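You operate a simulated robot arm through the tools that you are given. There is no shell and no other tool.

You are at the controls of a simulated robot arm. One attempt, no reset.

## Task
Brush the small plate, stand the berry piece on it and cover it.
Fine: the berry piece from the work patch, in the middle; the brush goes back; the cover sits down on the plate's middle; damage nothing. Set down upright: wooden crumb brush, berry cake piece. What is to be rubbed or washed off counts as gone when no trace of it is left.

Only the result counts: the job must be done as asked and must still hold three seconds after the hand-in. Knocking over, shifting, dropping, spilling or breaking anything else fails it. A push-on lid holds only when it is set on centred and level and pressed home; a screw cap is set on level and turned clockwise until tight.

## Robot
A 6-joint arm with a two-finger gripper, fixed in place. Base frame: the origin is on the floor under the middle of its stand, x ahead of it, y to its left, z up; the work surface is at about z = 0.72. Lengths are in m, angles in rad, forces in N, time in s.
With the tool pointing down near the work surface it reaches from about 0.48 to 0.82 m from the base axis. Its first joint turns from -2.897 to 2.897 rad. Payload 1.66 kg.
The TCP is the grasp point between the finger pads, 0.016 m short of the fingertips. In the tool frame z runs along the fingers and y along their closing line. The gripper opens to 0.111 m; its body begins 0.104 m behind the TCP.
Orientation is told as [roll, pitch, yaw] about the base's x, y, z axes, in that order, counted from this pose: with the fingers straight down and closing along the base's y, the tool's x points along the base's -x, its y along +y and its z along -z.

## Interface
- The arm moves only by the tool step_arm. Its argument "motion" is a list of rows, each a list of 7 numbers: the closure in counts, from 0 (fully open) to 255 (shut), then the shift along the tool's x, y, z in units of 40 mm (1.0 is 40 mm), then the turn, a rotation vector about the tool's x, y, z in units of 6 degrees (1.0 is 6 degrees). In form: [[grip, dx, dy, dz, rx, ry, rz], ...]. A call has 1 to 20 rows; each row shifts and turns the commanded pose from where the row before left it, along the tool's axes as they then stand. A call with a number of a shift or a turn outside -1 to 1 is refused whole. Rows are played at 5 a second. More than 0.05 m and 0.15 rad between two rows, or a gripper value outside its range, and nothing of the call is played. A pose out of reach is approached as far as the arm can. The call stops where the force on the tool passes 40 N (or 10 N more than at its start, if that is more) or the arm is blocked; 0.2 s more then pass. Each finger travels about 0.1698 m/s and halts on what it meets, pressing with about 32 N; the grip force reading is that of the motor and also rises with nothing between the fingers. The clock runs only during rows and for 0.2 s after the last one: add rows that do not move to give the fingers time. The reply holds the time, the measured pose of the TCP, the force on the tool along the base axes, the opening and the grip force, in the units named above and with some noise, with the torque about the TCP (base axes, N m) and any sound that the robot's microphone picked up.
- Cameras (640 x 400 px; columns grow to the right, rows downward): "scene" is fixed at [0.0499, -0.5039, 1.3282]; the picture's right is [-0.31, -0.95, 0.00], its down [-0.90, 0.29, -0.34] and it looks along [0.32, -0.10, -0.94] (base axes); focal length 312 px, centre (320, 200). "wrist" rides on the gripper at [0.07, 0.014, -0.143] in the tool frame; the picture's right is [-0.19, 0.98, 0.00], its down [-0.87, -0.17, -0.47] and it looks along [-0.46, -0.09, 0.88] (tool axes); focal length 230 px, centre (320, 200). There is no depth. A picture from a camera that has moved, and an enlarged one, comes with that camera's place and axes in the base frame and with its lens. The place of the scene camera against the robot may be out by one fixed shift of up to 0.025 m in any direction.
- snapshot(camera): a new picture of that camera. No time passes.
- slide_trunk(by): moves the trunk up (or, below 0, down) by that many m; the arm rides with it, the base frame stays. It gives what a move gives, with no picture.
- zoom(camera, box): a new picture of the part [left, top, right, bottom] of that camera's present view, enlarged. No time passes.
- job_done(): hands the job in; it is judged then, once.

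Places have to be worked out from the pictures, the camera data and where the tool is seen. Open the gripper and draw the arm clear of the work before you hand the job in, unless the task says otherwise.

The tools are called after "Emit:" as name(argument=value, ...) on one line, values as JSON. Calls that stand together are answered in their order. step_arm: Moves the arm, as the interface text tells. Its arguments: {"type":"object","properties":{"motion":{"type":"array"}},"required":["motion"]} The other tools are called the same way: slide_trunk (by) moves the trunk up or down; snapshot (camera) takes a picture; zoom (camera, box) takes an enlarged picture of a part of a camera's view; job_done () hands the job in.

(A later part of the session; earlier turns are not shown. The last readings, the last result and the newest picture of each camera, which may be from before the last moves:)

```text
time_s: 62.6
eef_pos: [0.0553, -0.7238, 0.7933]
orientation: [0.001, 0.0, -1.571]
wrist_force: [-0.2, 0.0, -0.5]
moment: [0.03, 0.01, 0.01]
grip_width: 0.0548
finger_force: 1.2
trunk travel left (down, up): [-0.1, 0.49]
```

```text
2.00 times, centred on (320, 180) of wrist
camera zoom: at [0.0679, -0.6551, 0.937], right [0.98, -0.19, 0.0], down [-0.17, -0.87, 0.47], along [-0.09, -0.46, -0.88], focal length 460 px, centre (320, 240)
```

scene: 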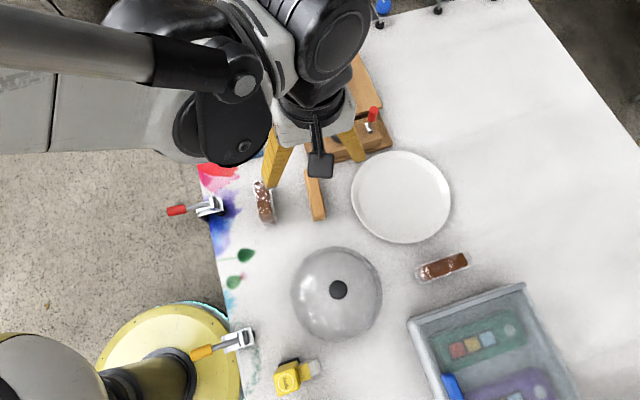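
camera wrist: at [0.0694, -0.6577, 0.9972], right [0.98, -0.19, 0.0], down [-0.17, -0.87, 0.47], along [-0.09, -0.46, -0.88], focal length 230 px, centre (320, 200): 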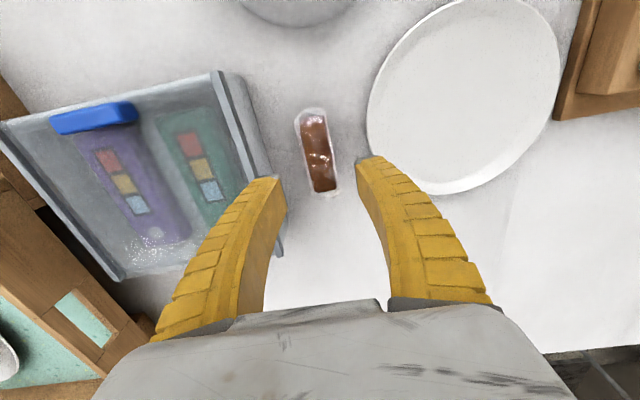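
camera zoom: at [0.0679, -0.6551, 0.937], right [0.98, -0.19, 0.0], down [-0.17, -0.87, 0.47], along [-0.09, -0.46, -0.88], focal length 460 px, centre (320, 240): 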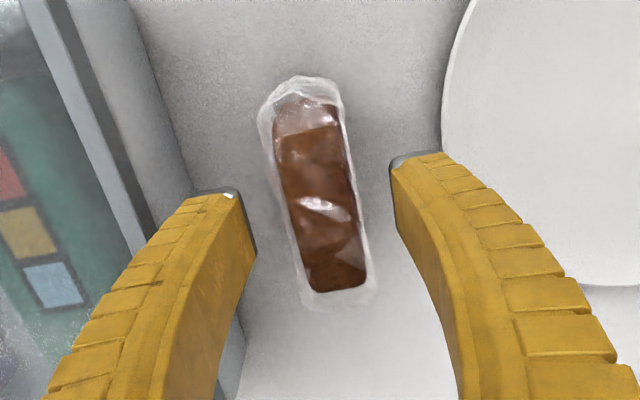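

There's good clearance on both sides, with the tray wall about 2 cm beyond the finger. I descend to z ≈ 0.748.

Emit:
step_arm(motion=[[135, -0.06, 0, 0.38, 0, 0, 0], [135, 0, 0, 0.38, 0, 0, 0], [135, 0, 0, 0.36, 0, 0, 0], [135, 0, 0, 0, 0, 0, 0]])

Emit:
zoom(camera="wrist", box=[220, 80, 420, 280])

```text
time_s: 63.6
eef_pos: [0.0545, -0.7266, 0.7489]
orientation: [0.001, 0.0, -1.571]
wrist_force: [-0.8, -0.1, 0.6]
moment: [0.02, -0.02, 0.01]
grip_width: 0.0543
finger_force: 1.5
trunk travel left (down, up): [-0.1, 0.49]
```

```text
2.00 times, centred on (320, 180) of wrist
camera zoom: at [0.0688, -0.6583, 0.8922], right [0.98, -0.19, 0.0], down [-0.17, -0.87, 0.47], along [-0.09, -0.46, -0.88], focal length 460 px, centre (320, 240)
```

zoom: 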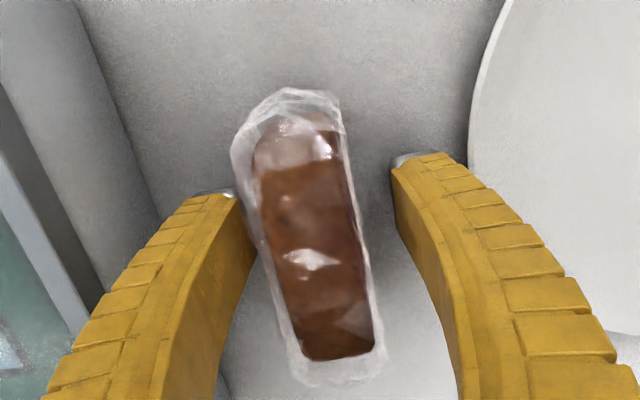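

Aligned. Now I close gradually and read the grip force so I don't squeeze the cake more than needed.

Emit:
step_arm(motion=[[150, 0, 0, 0, 0, 0, 0], [165, 0, 0, 0, 0, 0, 0], [175, 0, 0, 0, 0, 0, 0], [180, 0, 0, 0, 0, 0, 0], [180, 0, 0, 0, 0, 0, 0]])

Emit:
step_arm(motion=[[187, 0, 0, 0, 0, 0, 0], [187, 0, 0, 0, 0, 0, 0]])

```text
time_s: 64.8
eef_pos: [0.0549, -0.7271, 0.749]
orientation: [-0.001, -0.001, -1.572]
wrist_force: [-0.2, 0.7, 0.0]
moment: [0.01, 0.0, 0.01]
grip_width: 0.0353
finger_force: 1.7
trunk travel left (down, up): [-0.1, 0.49]
```

```text
time_s: 65.4
eef_pos: [0.0559, -0.726, 0.748]
orientation: [0.0, -0.001, -1.573]
wrist_force: [-0.6, 0.3, -0.4]
moment: [-0.03, 0.01, 0.0]
grip_width: 0.0326
finger_force: 2.3
trunk travel left (down, up): [-0.1, 0.49]
```

No contact yet at 32.6 mm. I close on in small increments.

Emit:
step_arm(motion=[[194, 0, 0, 0, 0, 0, 0], [194, 0, 0, 0, 0, 0, 0]])

Emit:
step_arm(motion=[[200, 0, 0, 0, 0, 0, 0], [200, 0, 0, 0, 0, 0, 0]])

Emit:
step_arm(motion=[[205, 0, 0, 0, 0, 0, 0], [205, 0, 0, 0, 0, 0, 0]])

```text
time_s: 66.0
eef_pos: [0.0553, -0.7278, 0.749]
orientation: [0.001, 0.0, -1.57]
wrist_force: [1.1, -0.3, 1.8]
moment: [0.01, 0.02, 0.05]
grip_width: 0.0288
finger_force: 9.1
trunk travel left (down, up): [-0.1, 0.49]
```

```text
time_s: 66.6
eef_pos: [0.0551, -0.7275, 0.7494]
orientation: [0.0, -0.001, -1.572]
wrist_force: [-0.8, -1.4, 1.4]
moment: [-0.04, -0.01, 0.06]
grip_width: 0.0288
finger_force: 8.6
trunk travel left (down, up): [-0.1, 0.49]
```

```text
time_s: 67.2
eef_pos: [0.0559, -0.7265, 0.7495]
orientation: [0.0, -0.001, -1.571]
wrist_force: [0.1, -0.1, 2.1]
moment: [-0.01, -0.04, 0.01]
grip_width: 0.029
finger_force: 8.9
trunk travel left (down, up): [-0.1, 0.49]
```

Contact at 28.8 mm with a steady gentle 9 N. I try a small slow lift to see whether that holds the piece.

Emit:
step_arm(motion=[[205, 0, 0, -0.1, 0, 0, 0], [205, 0, 0, -0.15, 0, 0, 0], [205, 0, 0, 0, 0, 0, 0]])

Emit:
zoom(camera="wrist", box=[220, 80, 420, 280])

```text
time_s: 68.0
eef_pos: [0.0559, -0.7272, 0.7594]
orientation: [-0.001, 0.002, -1.572]
wrist_force: [-0.6, 0.1, -0.2]
moment: [-0.02, 0.01, -0.04]
grip_width: 0.0281
finger_force: 8.7
trunk travel left (down, up): [-0.1, 0.49]
```

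```text
2.00 times, centred on (320, 180) of wrist
camera zoom: at [0.0688, -0.658, 0.9027], right [0.98, -0.19, 0.0], down [-0.17, -0.87, 0.47], along [-0.09, -0.46, -0.88], focal length 460 px, centre (320, 240)
```

zoom: 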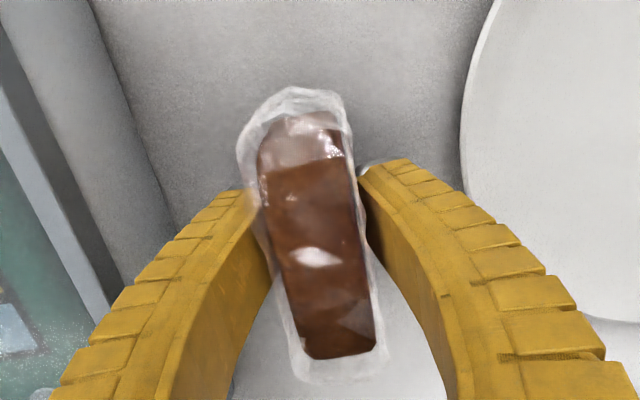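

The piece came up with the gripper. I lift further slowly and check that it stays put.

Emit:
step_arm(motion=[[207, 0, 0, -0.3, 0, 0, 0], [207, 0, 0, -0.4, 0, 0, 0], [207, 0, 0, -0.5, 0, 0, 0], [207, 0, 0, -0.3, 0, 0, 0], [207, 0, 0, 0, 0, 0, 0]])

Emit:
snapshot(camera="wrist")

Emit:
zoom(camera="wrist", box=[220, 80, 420, 280])

Emit:
snapshot(camera="scene")

```text
time_s: 69.2
eef_pos: [0.0536, -0.7273, 0.8179]
orientation: [0.0, -0.001, -1.573]
wrist_force: [-0.7, 0.3, -0.9]
moment: [-0.02, 0.03, -0.02]
grip_width: 0.0279
finger_force: 8.9
trunk travel left (down, up): [-0.1, 0.49]
```

```text
taken
camera wrist: at [0.0667, -0.6574, 0.9615], right [0.98, -0.19, 0.0], down [-0.17, -0.87, 0.47], along [-0.09, -0.46, -0.88], focal length 230 px, centre (320, 200)
```

wrist: 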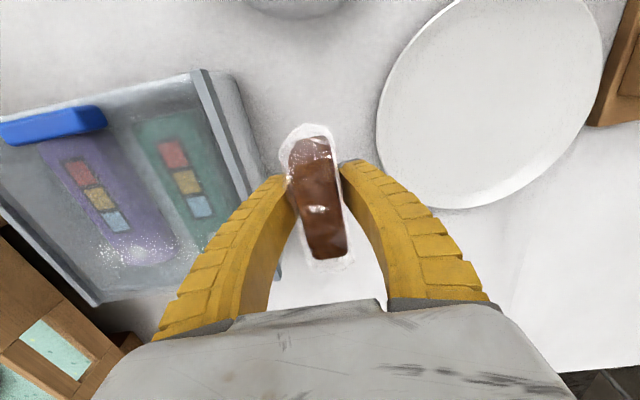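

```text
2.00 times, centred on (320, 180) of wrist
camera zoom: at [0.0667, -0.6574, 0.9615], right [0.98, -0.19, 0.0], down [-0.17, -0.87, 0.47], along [-0.09, -0.46, -0.88], focal length 460 px, centre (320, 240)
```

zoom: 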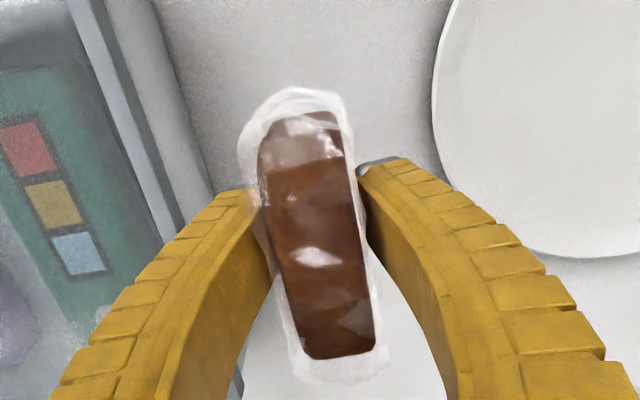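

```text
taken
```

scene: 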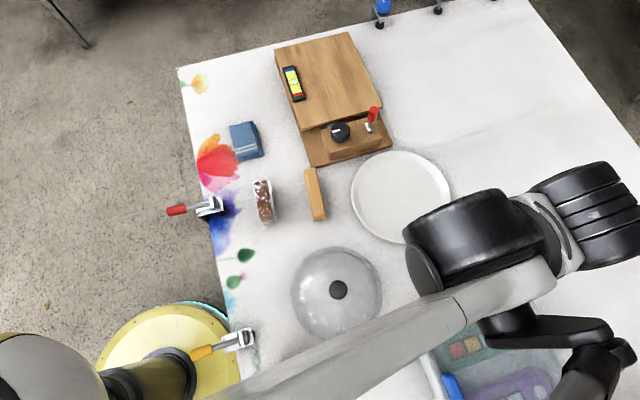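

The piece is held square with its centre on the TCP. I carry it across to above the plate centre at (0.208, -0.720).

Emit:
step_arm(motion=[[207, 0.03, 0.55, 0, 0, 0, 0], [207, 0.03, 0.55, 0, 0, 0, 0], [207, 0.03, 0.55, 0, 0, 0, 0], [207, 0.03, 0.55, 0, 0, 0, 0], [207, 0.03, 0.55, 0, 0, 0, 0], [207, 0.03, 0.55, 0, 0, 0, 0], [207, 0.02, 0.55, 0, 0, 0, 0], [207, 0, 0, 0, 0, 0, 0], [207, 0, 0, 0, 0, 0, 0]])

Emit:
snapshot(camera="wrist")

Emit:
zoom(camera="wrist", box=[180, 30, 460, 310])

Emit:
snapshot(camera="scene")

```text
time_s: 71.2
eef_pos: [0.2091, -0.7175, 0.8185]
orientation: [0.0, -0.001, -1.573]
wrist_force: [0.1, 0.8, -1.0]
moment: [-0.02, 0.01, 0.01]
grip_width: 0.0279
finger_force: 8.9
trunk travel left (down, up): [-0.1, 0.49]
```

```text
taken
camera wrist: at [0.2221, -0.6495, 0.9617], right [0.98, -0.19, 0.0], down [-0.17, -0.87, 0.47], along [-0.09, -0.46, -0.88], focal length 230 px, centre (320, 200)
```

wrist: 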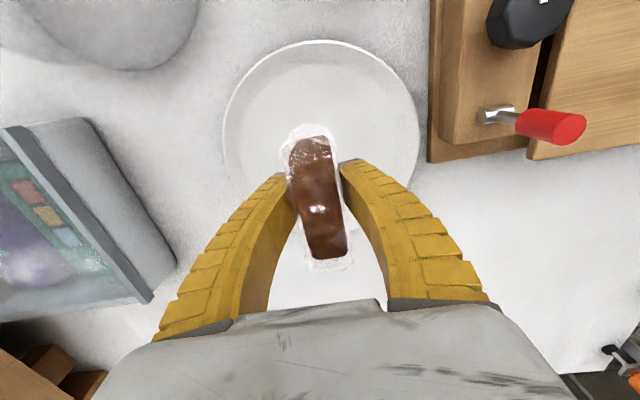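

```text
1.43 times, centred on (320, 170) of wrist
camera zoom: at [0.2221, -0.6495, 0.9617], right [0.98, -0.19, 0.0], down [-0.17, -0.87, 0.47], along [-0.09, -0.46, -0.88], focal length 329 px, centre (320, 243)
```

zoom: 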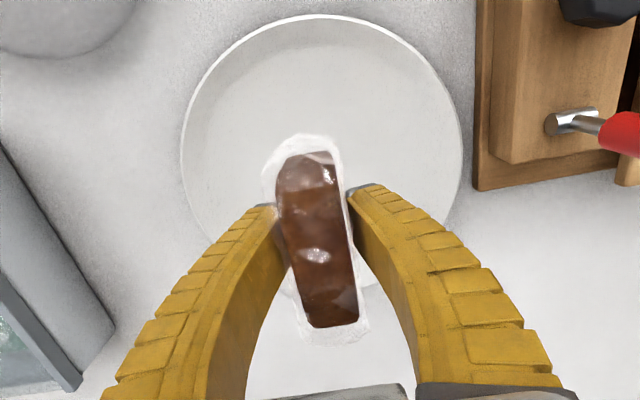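

```text
taken
```

scene: 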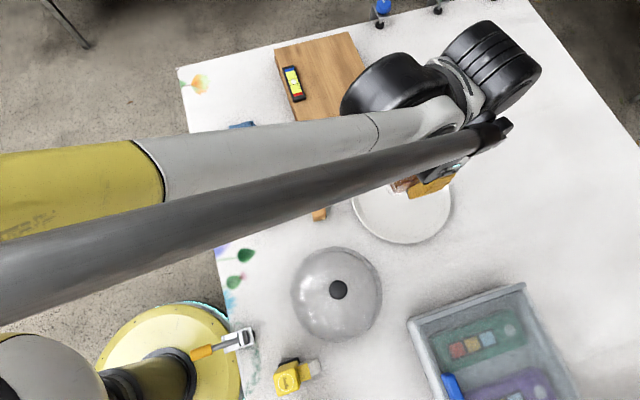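

The piece is over the plate centre. I trim 2 mm and lower toward the plate, expecting contact near TCP z ≈ 0.757.

Emit:
step_arm(motion=[[207, -0.05, -0.03, 0.4, 0, 0, 0], [207, 0, 0, 0.4, 0, 0, 0], [207, 0, 0, 0.4, 0, 0, 0], [207, 0, 0, 0, 0, 0, 0]])

Emit:
step_arm(motion=[[207, 0, 0, 0.08, 0, 0, 0], [207, 0, 0, 0.05, 0, 0, 0], [207, 0, 0, 0, 0, 0, 0]])

```text
time_s: 72.2
eef_pos: [0.207, -0.7209, 0.7704]
orientation: [-0.001, 0.001, -1.571]
wrist_force: [0.4, 0.4, -0.7]
moment: [0.0, 0.02, -0.02]
grip_width: 0.0276
finger_force: 8.8
trunk travel left (down, up): [-0.1, 0.49]
```

```text
time_s: 73.0
eef_pos: [0.2076, -0.7212, 0.7666]
orientation: [0.002, 0.0, -1.571]
wrist_force: [0.1, -0.8, -0.7]
moment: [-0.05, -0.01, 0.04]
grip_width: 0.0282
finger_force: 8.8
trunk travel left (down, up): [-0.1, 0.49]
```

No contact yet. I go on in 2 mm steps.

Emit:
step_arm(motion=[[207, 0, 0, 0.06, 0, 0, 0], [207, 0, 0, 0.05, 0, 0, 0], [207, 0, 0, 0, 0, 0, 0]])

Emit:
step_arm(motion=[[207, 0, 0, 0.05, 0, 0, 0], [207, 0, 0, 0, 0, 0, 0]])

Emit:
step_arm(motion=[[207, 0, 0, 0.04, 0, 0, 0], [207, 0, 0, 0, 0, 0, 0]])

```text
time_s: 73.8
eef_pos: [0.2076, -0.7209, 0.762]
orientation: [0.0, 0.0, -1.571]
wrist_force: [-0.8, -0.7, -1.0]
moment: [-0.01, 0.0, 0.02]
grip_width: 0.0279
finger_force: 9.4
trunk travel left (down, up): [-0.1, 0.49]
```

```text
time_s: 74.4
eef_pos: [0.2084, -0.7192, 0.7592]
orientation: [0.001, 0.0, -1.571]
wrist_force: [-0.3, 0.3, -0.3]
moment: [0.02, -0.01, 0.04]
grip_width: 0.0281
finger_force: 9.2
trunk travel left (down, up): [-0.1, 0.49]
```

```text
time_s: 75.0
eef_pos: [0.208, -0.7206, 0.7586]
orientation: [0.001, 0.0, -1.572]
wrist_force: [0.7, 0.6, -1.7]
moment: [0.02, -0.02, 0.01]
grip_width: 0.0279
finger_force: 8.6
trunk travel left (down, up): [-0.1, 0.49]
```

Still free at 0.7586. I continue with 1.2 mm steps.

Emit:
step_arm(motion=[[207, 0, 0, 0.03, 0, 0, 0], [207, 0, 0, 0, 0, 0, 0]])

Emit:
step_arm(motion=[[207, 0, 0, 0.03, 0, 0, 0], [207, 0, 0, 0, 0, 0, 0]])

```text
time_s: 75.6
eef_pos: [0.2078, -0.7203, 0.7572]
orientation: [-0.001, 0.001, -1.572]
wrist_force: [-0.6, 0.5, -0.6]
moment: [0.04, 0.02, 0.03]
grip_width: 0.0283
finger_force: 8.3
trunk travel left (down, up): [-0.1, 0.49]
```

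```text
time_s: 76.2
eef_pos: [0.2079, -0.7208, 0.7566]
orientation: [0.001, 0.001, -1.571]
wrist_force: [0.4, -0.6, 1.4]
moment: [-0.02, 0.01, 0.04]
grip_width: 0.0284
finger_force: 8.9
trunk travel left (down, up): [-0.1, 0.49]
```

Contact is starting (1.4 N). I go one small step more to seat it, then release in stages.

Emit:
step_arm(motion=[[207, 0, 0, 0.025, 0, 0, 0], [207, 0, 0, 0, 0, 0, 0]])

```text
time_s: 76.8
eef_pos: [0.208, -0.7213, 0.755]
orientation: [0.001, 0.001, -1.569]
wrist_force: [0.6, 2.5, 4.9]
moment: [0.0, -0.01, 0.05]
grip_width: 0.0297
finger_force: 9.6
trunk travel left (down, up): [-0.1, 0.49]
```

The piece is seated on the plate (4.9 N). I open slowly to part width.

Emit:
step_arm(motion=[[195, 0, 0, 0, 0, 0, 0], [185, 0, 0, 0, 0, 0, 0], [170, 0, 0, 0, 0, 0, 0], [150, 0, 0, 0, 0, 0, 0], [125, 0, 0, 0, 0, 0, 0], [125, 0, 0, 0, 0, 0, 0]])

Emit:
zoom(camera="wrist", box=[180, 30, 460, 310])

```text
time_s: 78.2
eef_pos: [0.208, -0.7225, 0.7545]
orientation: [0.0, 0.0, -1.571]
wrist_force: [0.3, 0.0, 0.4]
moment: [0.02, 0.0, 0.01]
grip_width: 0.0585
finger_force: 1.4
trunk travel left (down, up): [-0.1, 0.49]
```

```text
1.43 times, centred on (320, 170) of wrist
camera zoom: at [0.2209, -0.652, 0.8984], right [0.98, -0.19, 0.0], down [-0.17, -0.87, 0.47], along [-0.09, -0.46, -0.88], focal length 329 px, centre (320, 243)
```

zoom: 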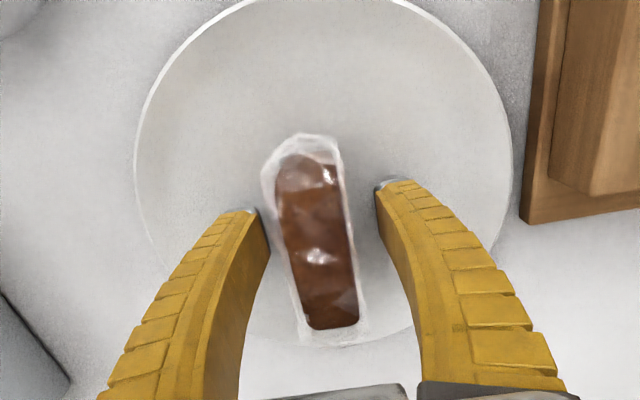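

The piece stands free on the plate. I rise straight up and look from above.

Emit:
step_arm(motion=[[125, 0, 0, -0.3, 0, 0, 0], [125, 0, 0, -0.5, 0, 0, 0], [125, 0, 0, -0.8, 0, 0, 0], [125, 0, 0, -0.9, 0, 0, 0], [60, 0, 0, -0.9, 0, 0, 0], [0, 0, 0, -0.9, 0, 0, 0], [0, 0, 0, 0, 0, 0, 0]])

Emit:
snapshot(camera="wrist")

Emit:
zoom(camera="wrist", box=[220, 40, 420, 240])

Emit:
snapshot(camera="scene")

```text
time_s: 79.8
eef_pos: [0.2088, -0.7219, 0.9284]
orientation: [-0.001, -0.001, -1.571]
wrist_force: [0.2, 0.0, 0.4]
moment: [-0.04, 0.01, 0.01]
grip_width: 0.1108
finger_force: 0.0
trunk travel left (down, up): [-0.1, 0.49]
```

```text
taken
camera wrist: at [0.2218, -0.6527, 1.0713], right [0.98, -0.19, 0.0], down [-0.17, -0.87, 0.47], along [-0.09, -0.46, -0.88], focal length 230 px, centre (320, 200)
```

wrist: 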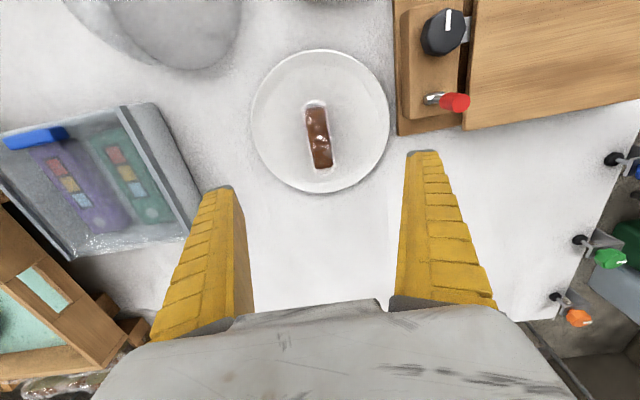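

```text
2.00 times, centred on (320, 140) of wrist
camera zoom: at [0.2218, -0.6527, 1.0713], right [0.98, -0.19, 0.0], down [-0.17, -0.87, 0.47], along [-0.09, -0.46, -0.88], focal length 460 px, centre (320, 320)
```

zoom: 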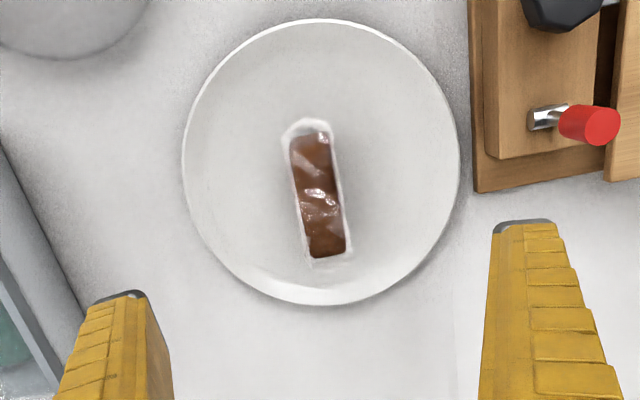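

```text
taken
```

scene: 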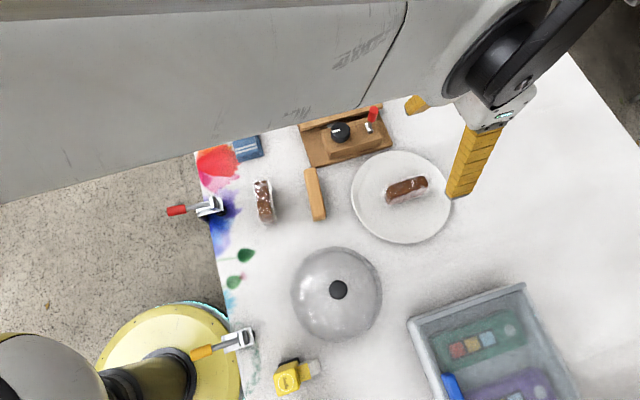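

The berry piece stands upright at about (0.209, -0.719), on the plate's centre. Now I fetch the dome: I move above its knob near (0.069, -0.536).

Emit:
step_arm(motion=[[0, 0.777, -0.583, 0, 0, 0, 0], [0, 0.777, -0.583, 0, 0, 0, 0], [0, 0.777, -0.583, 0, 0, 0, 0], [0, 0.777, -0.583, 0, 0, 0, 0], [0, 0.777, -0.583, 0, 0, 0, 0], [0, 0.777, -0.583, 0, 0, 0, 0], [0, 0, 0, 0, 0, 0, 0]])

Emit:
snapshot(camera="wrist")

Emit:
zoom(camera="wrist", box=[240, 60, 400, 220])

```text
time_s: 81.4
eef_pos: [0.07, -0.5344, 0.9254]
orientation: [-0.001, 0.001, -1.57]
wrist_force: [-0.4, 0.0, -0.2]
moment: [-0.05, 0.01, 0.0]
grip_width: 0.1111
finger_force: 0.0
trunk travel left (down, up): [-0.1, 0.49]
```

```text
taken
camera wrist: at [0.0833, -0.4645, 1.0691], right [0.98, -0.19, 0.0], down [-0.17, -0.87, 0.47], along [-0.09, -0.46, -0.88], focal length 230 px, centre (320, 200)
```

wrist: 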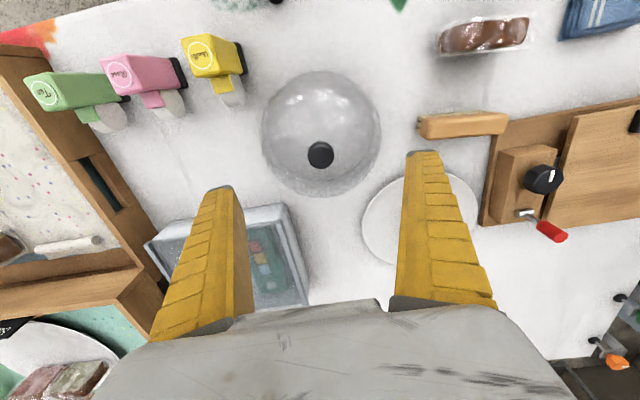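

```text
2.50 times, centred on (320, 140) of wrist
camera zoom: at [0.0833, -0.4645, 1.0691], right [0.98, -0.19, 0.0], down [-0.17, -0.87, 0.47], along [-0.09, -0.46, -0.88], focal length 575 px, centre (320, 350)
```

zoom: 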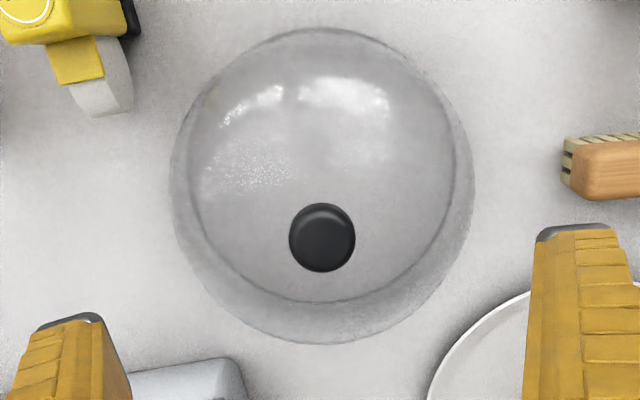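

The knob reads (0.0705, -0.535), right under the TCP. I descend so the pads straddle the lower half of the knob head, with the tips still above the dome top.

Emit:
step_arm(motion=[[0, 0, 0, 0.6, 0, 0, 0], [0, 0, 0, 0.6, 0, 0, 0], [0, 0, 0, 0.6, 0, 0, 0], [0, 0, 0, 0.55, 0, 0, 0], [0, 0, 0, 0, 0, 0, 0]])

Emit:
zoom(camera="wrist", box=[220, 80, 420, 280])

```text
time_s: 82.6
eef_pos: [0.0683, -0.5354, 0.8328]
orientation: [0.001, 0.0, -1.574]
wrist_force: [-0.4, 0.5, 0.1]
moment: [0.02, 0.0, 0.04]
grip_width: 0.1108
finger_force: 0.1
trunk travel left (down, up): [-0.1, 0.49]
```

```text
2.00 times, centred on (320, 180) of wrist
camera zoom: at [0.081, -0.4668, 0.9768], right [0.98, -0.19, 0.0], down [-0.17, -0.87, 0.47], along [-0.09, -0.46, -0.88], focal length 460 px, centre (320, 240)
```

zoom: 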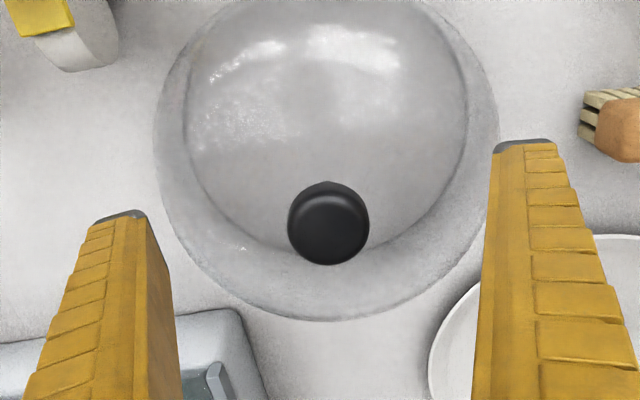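

The knob is about 3 mm to +x and 1 mm to +y of the TCP. I trim and close slowly.

Emit:
step_arm(motion=[[0, 0.03, 0.07, 0.03, 0, 0, 0], [0, 0, 0, 0, 0, 0, 0]])

Emit:
zoom(camera="wrist", box=[220, 80, 420, 280])

```text
time_s: 83.2
eef_pos: [0.0703, -0.5335, 0.8318]
orientation: [0.0, 0.0, -1.571]
wrist_force: [-0.2, 0.1, 0.4]
moment: [-0.02, -0.01, 0.03]
grip_width: 0.1109
finger_force: 0.0
trunk travel left (down, up): [-0.1, 0.49]
```

```text
2.00 times, centred on (320, 180) of wrist
camera zoom: at [0.084, -0.4651, 0.9749], right [0.98, -0.19, 0.0], down [-0.17, -0.87, 0.47], along [-0.09, -0.46, -0.88], focal length 460 px, centre (320, 240)
```

zoom: 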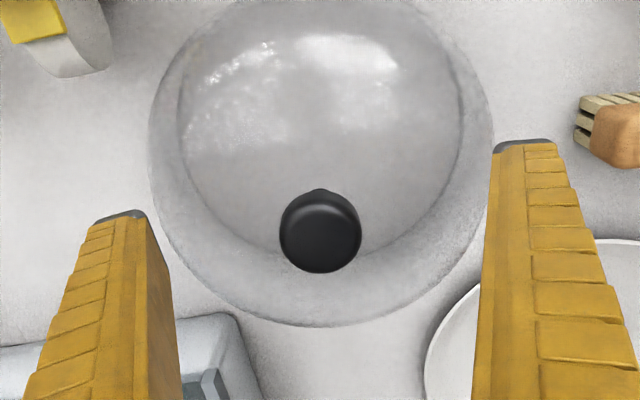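

The knob is now centred between the fingers. I close on it.

Emit:
step_arm(motion=[[100, 0, 0, 0, 0, 0, 0], [160, 0, 0, 0, 0, 0, 0], [185, 0, 0, 0, 0, 0, 0], [205, 0, 0, 0, 0, 0, 0], [230, 0, 0, 0, 0, 0, 0], [255, 0, 0, 0, 0, 0, 0], [255, 0, 0, 0, 0, 0, 0]])

Emit:
zoom(camera="wrist", box=[220, 80, 420, 280])

```text
time_s: 84.8
eef_pos: [0.0709, -0.5345, 0.8306]
orientation: [-0.001, 0.0, -1.571]
wrist_force: [-0.4, 0.3, -2.1]
moment: [0.03, 0.02, 0.01]
grip_width: 0.0153
finger_force: 32.1
trunk travel left (down, up): [-0.1, 0.49]
```

```text
2.00 times, centred on (320, 180) of wrist
camera zoom: at [0.0839, -0.4652, 0.9749], right [0.98, -0.19, 0.0], down [-0.17, -0.87, 0.47], along [-0.09, -0.46, -0.88], focal length 460 px, centre (320, 240)
```

zoom: 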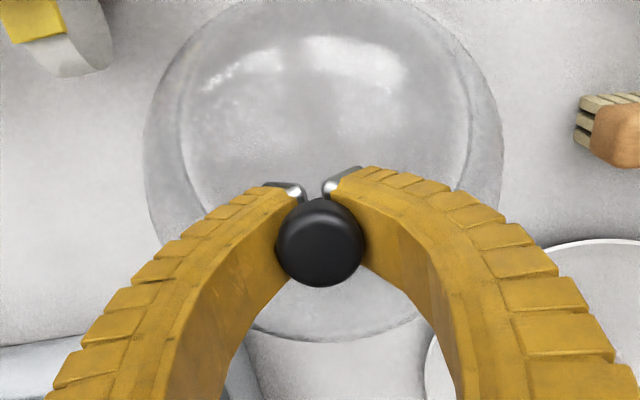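

The pads closed under the head onto the stem (15 mm) and the dome is already slightly raised. I lift it well above the cake's height.

Emit:
step_arm(motion=[[255, 0, 0, -0.3, 0, 0, 0], [255, 0, 0, -0.5, 0, 0, 0], [255, 0, 0, -0.6, 0, 0, 0], [255, 0, 0, -0.6, 0, 0, 0], [255, 0, 0, -0.6, 0, 0, 0], [255, 0, 0, -0.4, 0, 0, 0], [255, 0, 0, 0, 0, 0, 0]])

Emit:
snapshot(camera="wrist")

```text
time_s: 86.4
eef_pos: [0.0698, -0.5321, 0.9524]
orientation: [0.0, 0.001, -1.571]
wrist_force: [-0.1, -0.3, -0.8]
moment: [-0.01, 0.04, -0.02]
grip_width: 0.0149
finger_force: 31.6
trunk travel left (down, up): [-0.1, 0.49]
```

```text
taken
camera wrist: at [0.0834, -0.4636, 1.0958], right [0.98, -0.19, 0.0], down [-0.17, -0.87, 0.47], along [-0.09, -0.46, -0.88], focal length 230 px, centre (320, 200)
```

wrist: 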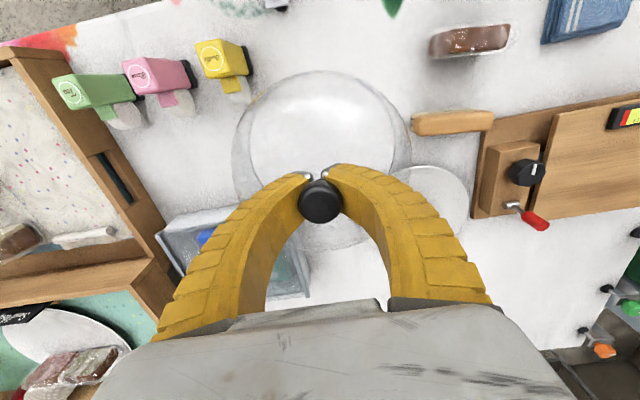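

The dome hangs level. I carry it slowly to above the plate centre.

Emit:
step_arm(motion=[[255, -0.467, 0.346, 0, 0, 0, 0], [255, -0.467, 0.346, 0, 0, 0, 0], [255, -0.467, 0.346, 0, 0, 0, 0], [255, -0.467, 0.346, 0, 0, 0, 0], [255, -0.467, 0.346, 0, 0, 0, 0], [255, -0.467, 0.346, 0, 0, 0, 0], [255, -0.467, 0.346, 0, 0, 0, 0], [255, -0.467, 0.346, 0, 0, 0, 0], [255, -0.467, 0.346, 0, 0, 0, 0], [255, -0.467, 0.346, 0, 0, 0, 0], [255, 0, 0, 0, 0, 0, 0], [255, 0, 0, 0, 0, 0, 0]])

Emit:
snapshot(camera="wrist")

Emit:
zoom(camera="wrist", box=[190, 40, 450, 300])

Emit:
snapshot(camera="scene")

```text
time_s: 89.0
eef_pos: [0.2111, -0.7212, 0.952]
orientation: [0.001, 0.0, -1.573]
wrist_force: [-0.1, 0.1, -0.9]
moment: [-0.01, 0.02, 0.0]
grip_width: 0.0148
finger_force: 31.8
trunk travel left (down, up): [-0.1, 0.49]
```

```text
taken
camera wrist: at [0.2227, -0.6522, 1.0945], right [0.98, -0.19, 0.0], down [-0.17, -0.87, 0.47], along [-0.09, -0.46, -0.88], focal length 230 px, centre (320, 200)
```

wrist: 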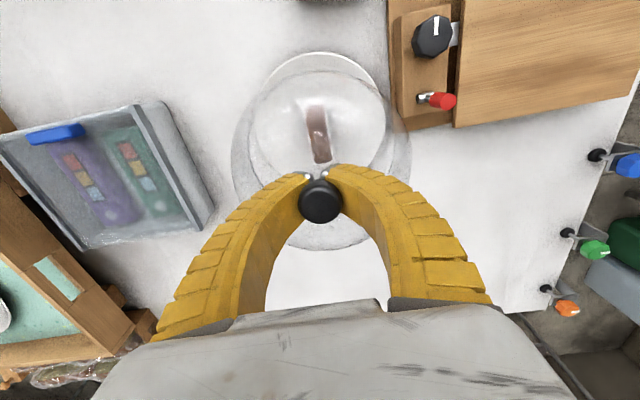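

```text
1.54 times, centred on (320, 170) of wrist
camera zoom: at [0.2227, -0.6522, 1.0945], right [0.98, -0.19, 0.0], down [-0.17, -0.87, 0.47], along [-0.09, -0.46, -0.88], focal length 354 px, centre (320, 246)
```

zoom: 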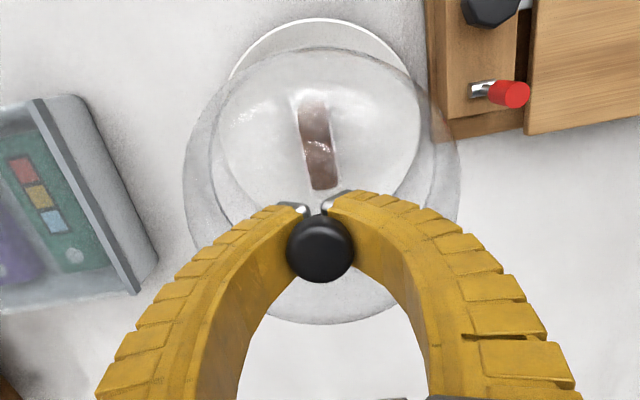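

```text
taken
```

scene: 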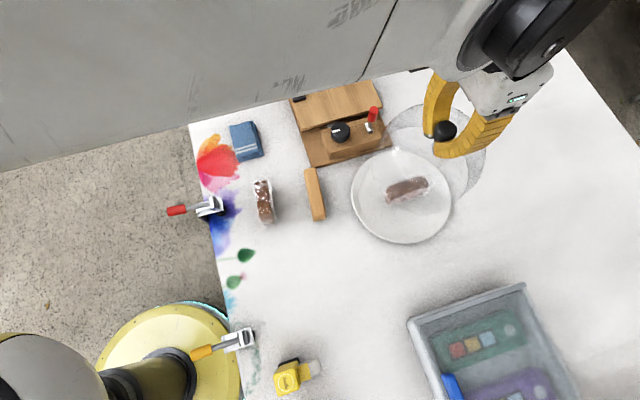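

I zoom in closer to see how the dome's rim, plate rim and cake line up.

Emit:
zoom(camera="wrist", box=[225, 45, 325, 165])

Emit:
zoom(camera="wrist", box=[320, 45, 420, 165])

Emit:
zoom(camera="scene", box=[340, 80, 500, 250])

```text
3.33 times, centred on (275, 105) of wrist
camera zoom: at [0.2227, -0.6522, 1.0945], right [0.98, -0.19, 0.0], down [-0.17, -0.87, 0.47], along [-0.09, -0.46, -0.88], focal length 767 px, centre (470, 517)
```

zoom: 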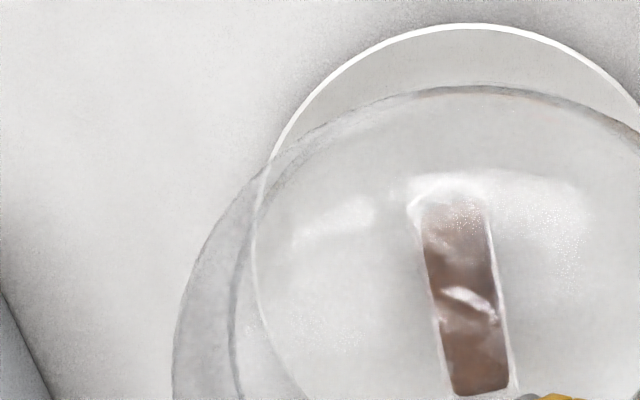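

```text
3.33 times, centred on (370, 105) of wrist
camera zoom: at [0.2227, -0.6522, 1.0945], right [0.98, -0.19, 0.0], down [-0.17, -0.87, 0.47], along [-0.09, -0.46, -0.88], focal length 767 px, centre (153, 517)
```

zoom: 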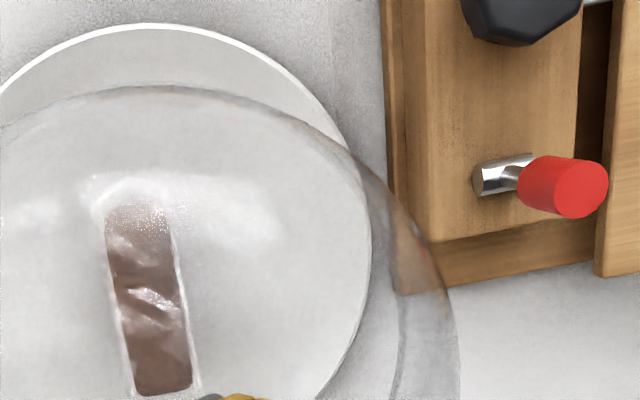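

```text
2.35 times, centred on (420, 165) of scene
camera zoom: at [0.0499, -0.5039, 1.3282], right [-0.31, -0.95, 0.0], down [-0.9, 0.29, -0.34], along [0.32, -0.1, -0.94], focal length 734 px, centre (85, 282)
```

zoom: 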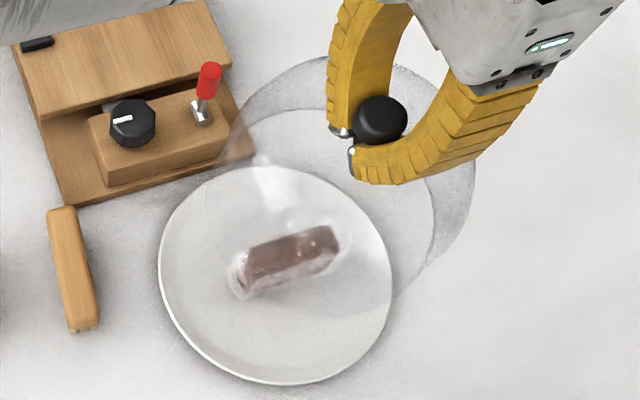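

In the same image the dome base centre is within about 3 mm of the plate centre. I trim +2 mm in y and lower until the dome's rim is about 2 cm above the plate rim.

Emit:
step_arm(motion=[[255, 0.05, -0.01, 0.5, 0, 0, 0], [255, 0, 0, 0.5, 0, 0, 0], [255, 0, 0, 0.5, 0, 0, 0], [255, 0, 0, 0.5, 0, 0, 0], [255, 0, 0, 0.2, 0, 0, 0], [255, 0, 0, 0, 0, 0, 0]])

Emit:
snapshot(camera="wrist")

Emit:
zoom(camera="wrist", box=[200, 30, 440, 260])

Emit:
zoom(camera="scene", box=[340, 110, 480, 250])

```text
time_s: 90.4
eef_pos: [0.2092, -0.7188, 0.8626]
orientation: [0.0, 0.0, -1.57]
wrist_force: [1.0, 0.2, -1.2]
moment: [-0.02, 0.02, -0.02]
grip_width: 0.0148
finger_force: 31.8
trunk travel left (down, up): [-0.1, 0.49]
```

```text
taken
camera wrist: at [0.2231, -0.6496, 1.0065], right [0.98, -0.19, 0.0], down [-0.17, -0.87, 0.47], along [-0.09, -0.46, -0.88], focal length 230 px, centre (320, 200)
```

wrist: 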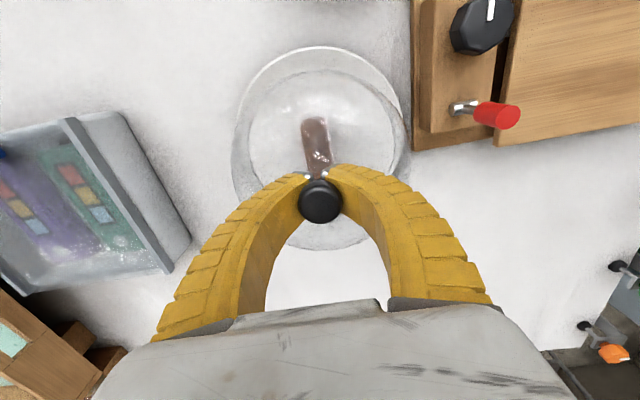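

```text
1.74 times, centred on (320, 145) of wrist
camera zoom: at [0.2231, -0.6496, 1.0065], right [0.98, -0.19, 0.0], down [-0.17, -0.87, 0.47], along [-0.09, -0.46, -0.88], focal length 400 px, centre (320, 296)
```

zoom: 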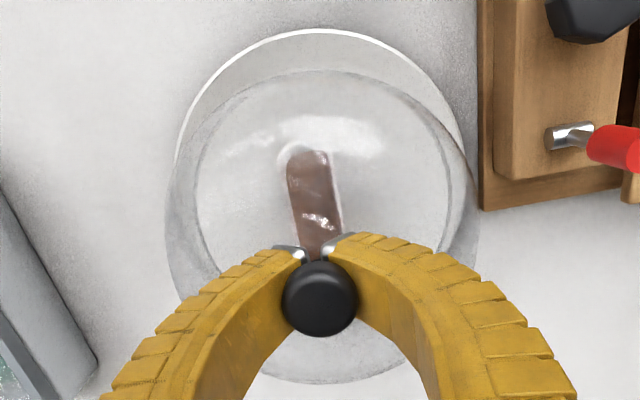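

```text
2.86 times, centred on (410, 180) of scene
camera zoom: at [0.0499, -0.5039, 1.3282], right [-0.31, -0.95, 0.0], down [-0.9, 0.29, -0.34], along [0.32, -0.1, -0.94], focal length 891 px, centre (63, 257)
```

zoom: 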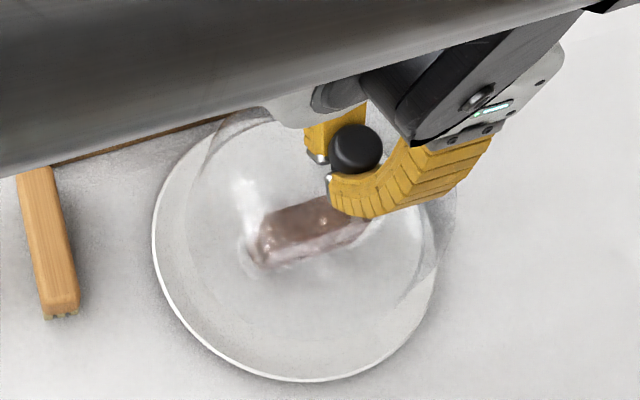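

The y alignment of dome and plate now coincides. I zoom in on the left and right edges to check x alignment before the last descent.

Emit:
zoom(camera="wrist", box=[220, 70, 320, 170])

Emit:
zoom(camera="wrist", box=[320, 70, 420, 170])

```text
4.00 times, centred on (270, 120) of wrist
camera zoom: at [0.2231, -0.6496, 1.0065], right [0.98, -0.19, 0.0], down [-0.17, -0.87, 0.47], along [-0.09, -0.46, -0.88], focal length 920 px, centre (520, 520)
```

zoom: 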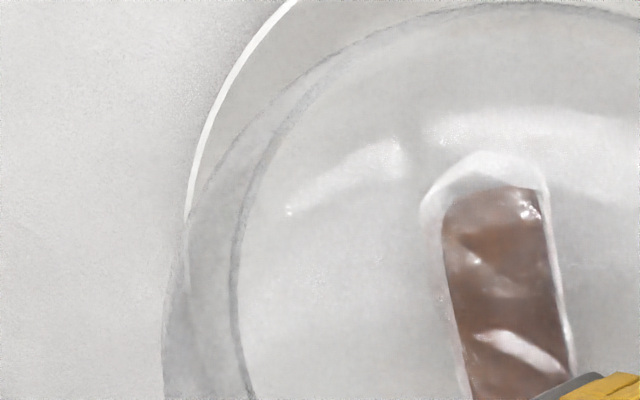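

```text
4.00 times, centred on (370, 120) of wrist
camera zoom: at [0.2231, -0.6496, 1.0065], right [0.98, -0.19, 0.0], down [-0.17, -0.87, 0.47], along [-0.09, -0.46, -0.88], focal length 920 px, centre (120, 520)
```

zoom: 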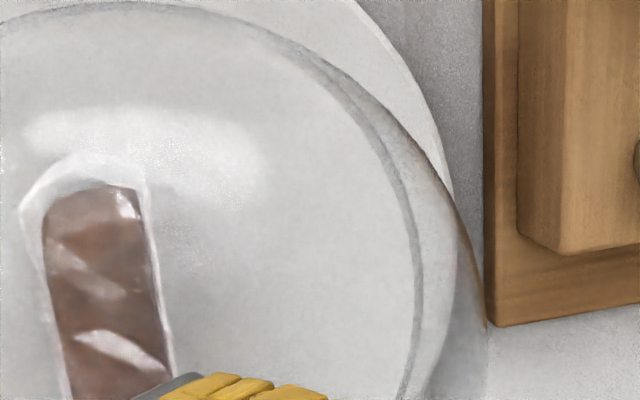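

The dome is centred in y and about 1.8 mm to +x of the plate's axis. I correct that and go down in small steps toward the expected seat near z ≈ 0.83.

Emit:
step_arm(motion=[[255, 0, -0.045, 0.15, 0, 0, 0], [255, 0, 0, 0.15, 0, 0, 0], [255, 0, 0, 0.15, 0, 0, 0], [255, 0, 0, 0, 0, 0, 0]])

Emit:
zoom(camera="wrist", box=[210, 40, 430, 260])

Emit:
zoom(camera="scene", box=[340, 130, 470, 250])

```text
time_s: 91.4
eef_pos: [0.2072, -0.7184, 0.8459]
orientation: [0.001, 0.001, -1.57]
wrist_force: [1.1, -0.2, -0.7]
moment: [0.03, -0.01, 0.03]
grip_width: 0.0147
finger_force: 32.2
trunk travel left (down, up): [-0.1, 0.49]
```

```text
1.82 times, centred on (320, 150) of wrist
camera zoom: at [0.2198, -0.6496, 0.9888], right [0.98, -0.19, 0.0], down [-0.17, -0.87, 0.47], along [-0.09, -0.46, -0.88], focal length 418 px, centre (320, 291)
```

zoom: 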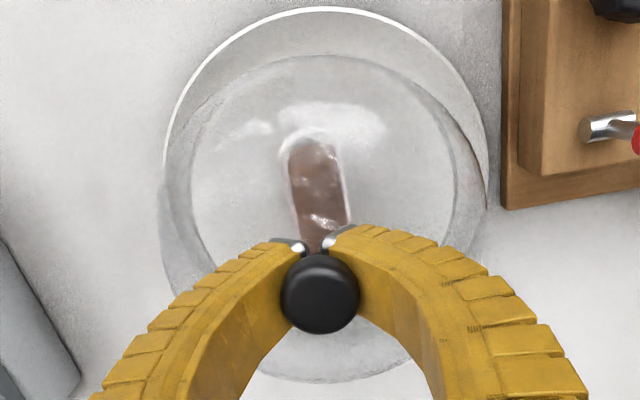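

```text
3.33 times, centred on (405, 190) of scene
camera zoom: at [0.0499, -0.5039, 1.3282], right [-0.31, -0.95, 0.0], down [-0.9, 0.29, -0.34], along [0.32, -0.1, -0.94], focal length 1039 px, centre (37, 233)
```

zoom: 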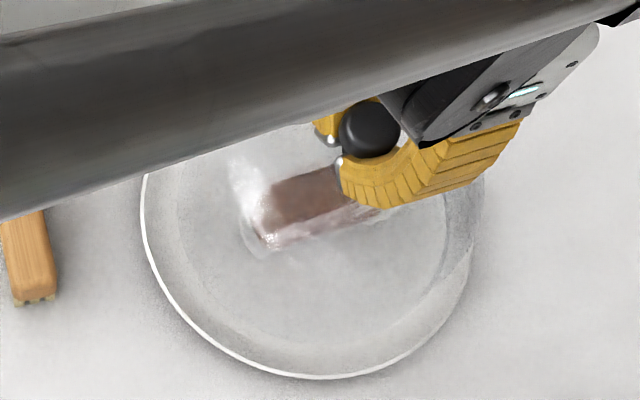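

I zoom in at both edges again to verify x alignment after the correction.

Emit:
zoom(camera="wrist", box=[220, 70, 320, 170])

Emit:
zoom(camera="wrist", box=[320, 70, 420, 170])

Emit:
zoom(camera="wrist", box=[270, 30, 370, 130])

```text
4.00 times, centred on (270, 120) of wrist
camera zoom: at [0.2198, -0.6496, 0.9888], right [0.98, -0.19, 0.0], down [-0.17, -0.87, 0.47], along [-0.09, -0.46, -0.88], focal length 920 px, centre (520, 520)
```

zoom: 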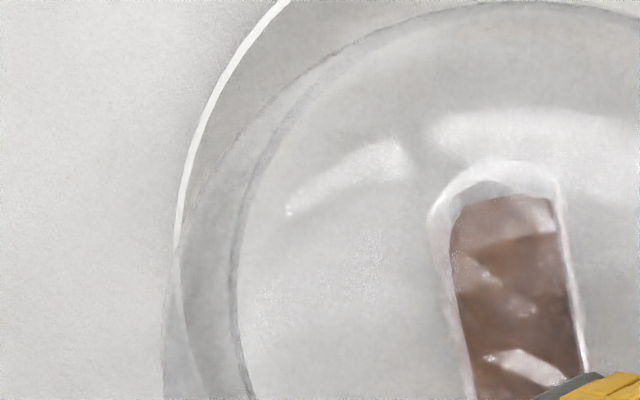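

```text
4.00 times, centred on (370, 120) of wrist
camera zoom: at [0.2198, -0.6496, 0.9888], right [0.98, -0.19, 0.0], down [-0.17, -0.87, 0.47], along [-0.09, -0.46, -0.88], focal length 920 px, centre (120, 520)
```

zoom: 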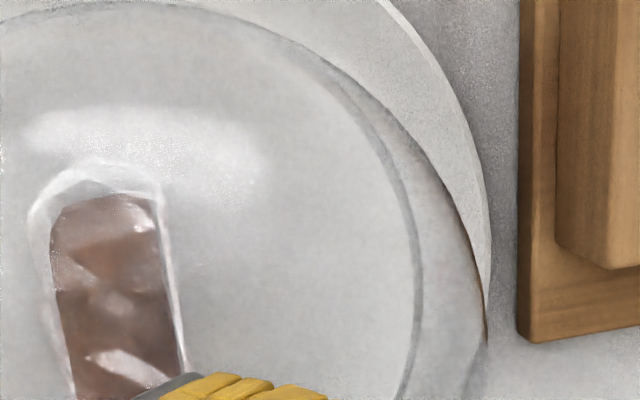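

```text
4.00 times, centred on (320, 80) of wrist
camera zoom: at [0.2198, -0.6496, 0.9888], right [0.98, -0.19, 0.0], down [-0.17, -0.87, 0.47], along [-0.09, -0.46, -0.88], focal length 920 px, centre (320, 680)
```

zoom: 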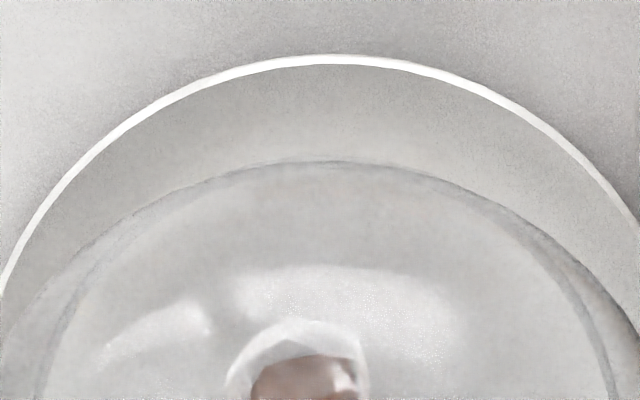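

The dome is now 1.5 mm to -x of the plate and within 1 mm in y. I nudge +1.2 mm in x and keep lowering.

Emit:
step_arm(motion=[[255, -0.01, 0.03, 0.08, 0, 0, 0], [255, 0, 0, 0.08, 0, 0, 0], [255, 0, 0, 0, 0, 0, 0]])

Emit:
zoom(camera="wrist", box=[220, 70, 320, 170])

Emit:
zoom(camera="wrist", box=[320, 70, 420, 170])

Emit:
zoom(camera="wrist", box=[270, 30, 370, 130])

```text
time_s: 92.2
eef_pos: [0.2082, -0.7189, 0.8382]
orientation: [0.001, 0.0, -1.571]
wrist_force: [-0.3, 1.1, -1.7]
moment: [-0.03, 0.0, -0.02]
grip_width: 0.0146
finger_force: 31.8
trunk travel left (down, up): [-0.1, 0.49]
```

```text
4.00 times, centred on (270, 120) of wrist
camera zoom: at [0.2212, -0.6496, 0.9823], right [0.98, -0.19, 0.0], down [-0.17, -0.87, 0.47], along [-0.09, -0.46, -0.88], focal length 920 px, centre (520, 520)
```

zoom: 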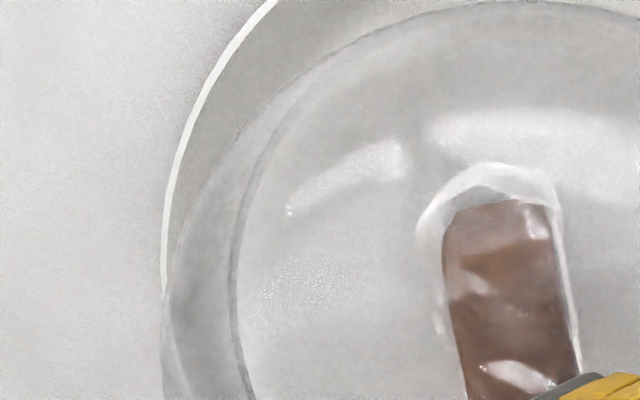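

```text
4.00 times, centred on (370, 120) of wrist
camera zoom: at [0.2212, -0.6496, 0.9823], right [0.98, -0.19, 0.0], down [-0.17, -0.87, 0.47], along [-0.09, -0.46, -0.88], focal length 920 px, centre (120, 520)
```

zoom: 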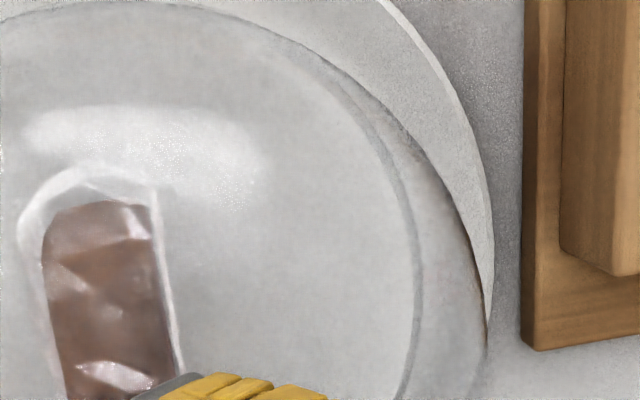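

```text
4.00 times, centred on (320, 80) of wrist
camera zoom: at [0.2212, -0.6496, 0.9823], right [0.98, -0.19, 0.0], down [-0.17, -0.87, 0.47], along [-0.09, -0.46, -0.88], focal length 920 px, centre (320, 680)
```

zoom: 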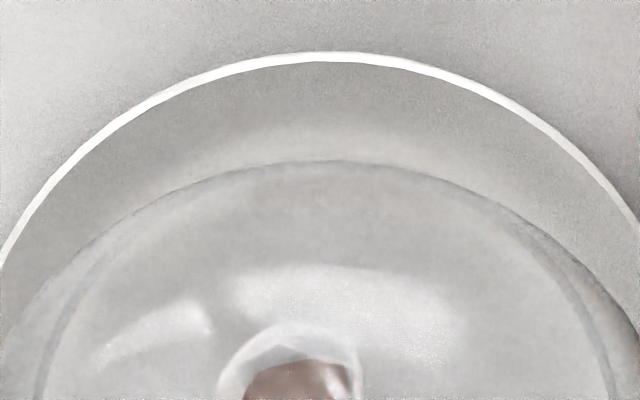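

It is now concentric within about 1 mm both ways. I lower in 2 mm steps until it seats.

Emit:
step_arm(motion=[[255, 0, 0, 0.06, 0, 0, 0], [255, 0, 0, 0.05, 0, 0, 0], [255, 0, 0, 0, 0, 0, 0]])

Emit:
step_arm(motion=[[255, 0, 0, 0.04, 0, 0, 0], [255, 0, 0, 0, 0, 0, 0]])

```text
time_s: 93.0
eef_pos: [0.2074, -0.7194, 0.8351]
orientation: [0.0, 0.0, -1.571]
wrist_force: [0.6, -0.6, -0.8]
moment: [0.0, -0.01, 0.01]
grip_width: 0.0144
finger_force: 31.6
trunk travel left (down, up): [-0.1, 0.49]
```

```text
time_s: 93.6
eef_pos: [0.2077, -0.7189, 0.8332]
orientation: [0.0, 0.0, -1.571]
wrist_force: [-0.3, -0.1, -1.8]
moment: [0.02, -0.02, -0.01]
grip_width: 0.0147
finger_force: 31.7
trunk travel left (down, up): [-0.1, 0.49]
```

No contact yet, so I continue in 1.6 mm steps.

Emit:
step_arm(motion=[[255, 0, 0, 0.04, 0, 0, 0], [255, 0, 0, 0, 0, 0, 0]])

Emit:
step_arm(motion=[[255, 0, 0, 0.04, 0, 0, 0], [255, 0, 0, 0, 0, 0, 0]])

```text
time_s: 94.2
eef_pos: [0.2075, -0.7198, 0.8311]
orientation: [0.0, 0.001, -1.573]
wrist_force: [-0.5, 0.9, -1.3]
moment: [-0.01, -0.03, -0.04]
grip_width: 0.0147
finger_force: 31.8
trunk travel left (down, up): [-0.1, 0.49]
```

```text
time_s: 94.8
eef_pos: [0.2079, -0.7187, 0.8303]
orientation: [-0.002, 0.0, -1.57]
wrist_force: [1.1, 0.8, -0.7]
moment: [0.01, 0.0, -0.01]
grip_width: 0.0146
finger_force: 31.6
trunk travel left (down, up): [-0.1, 0.49]
```

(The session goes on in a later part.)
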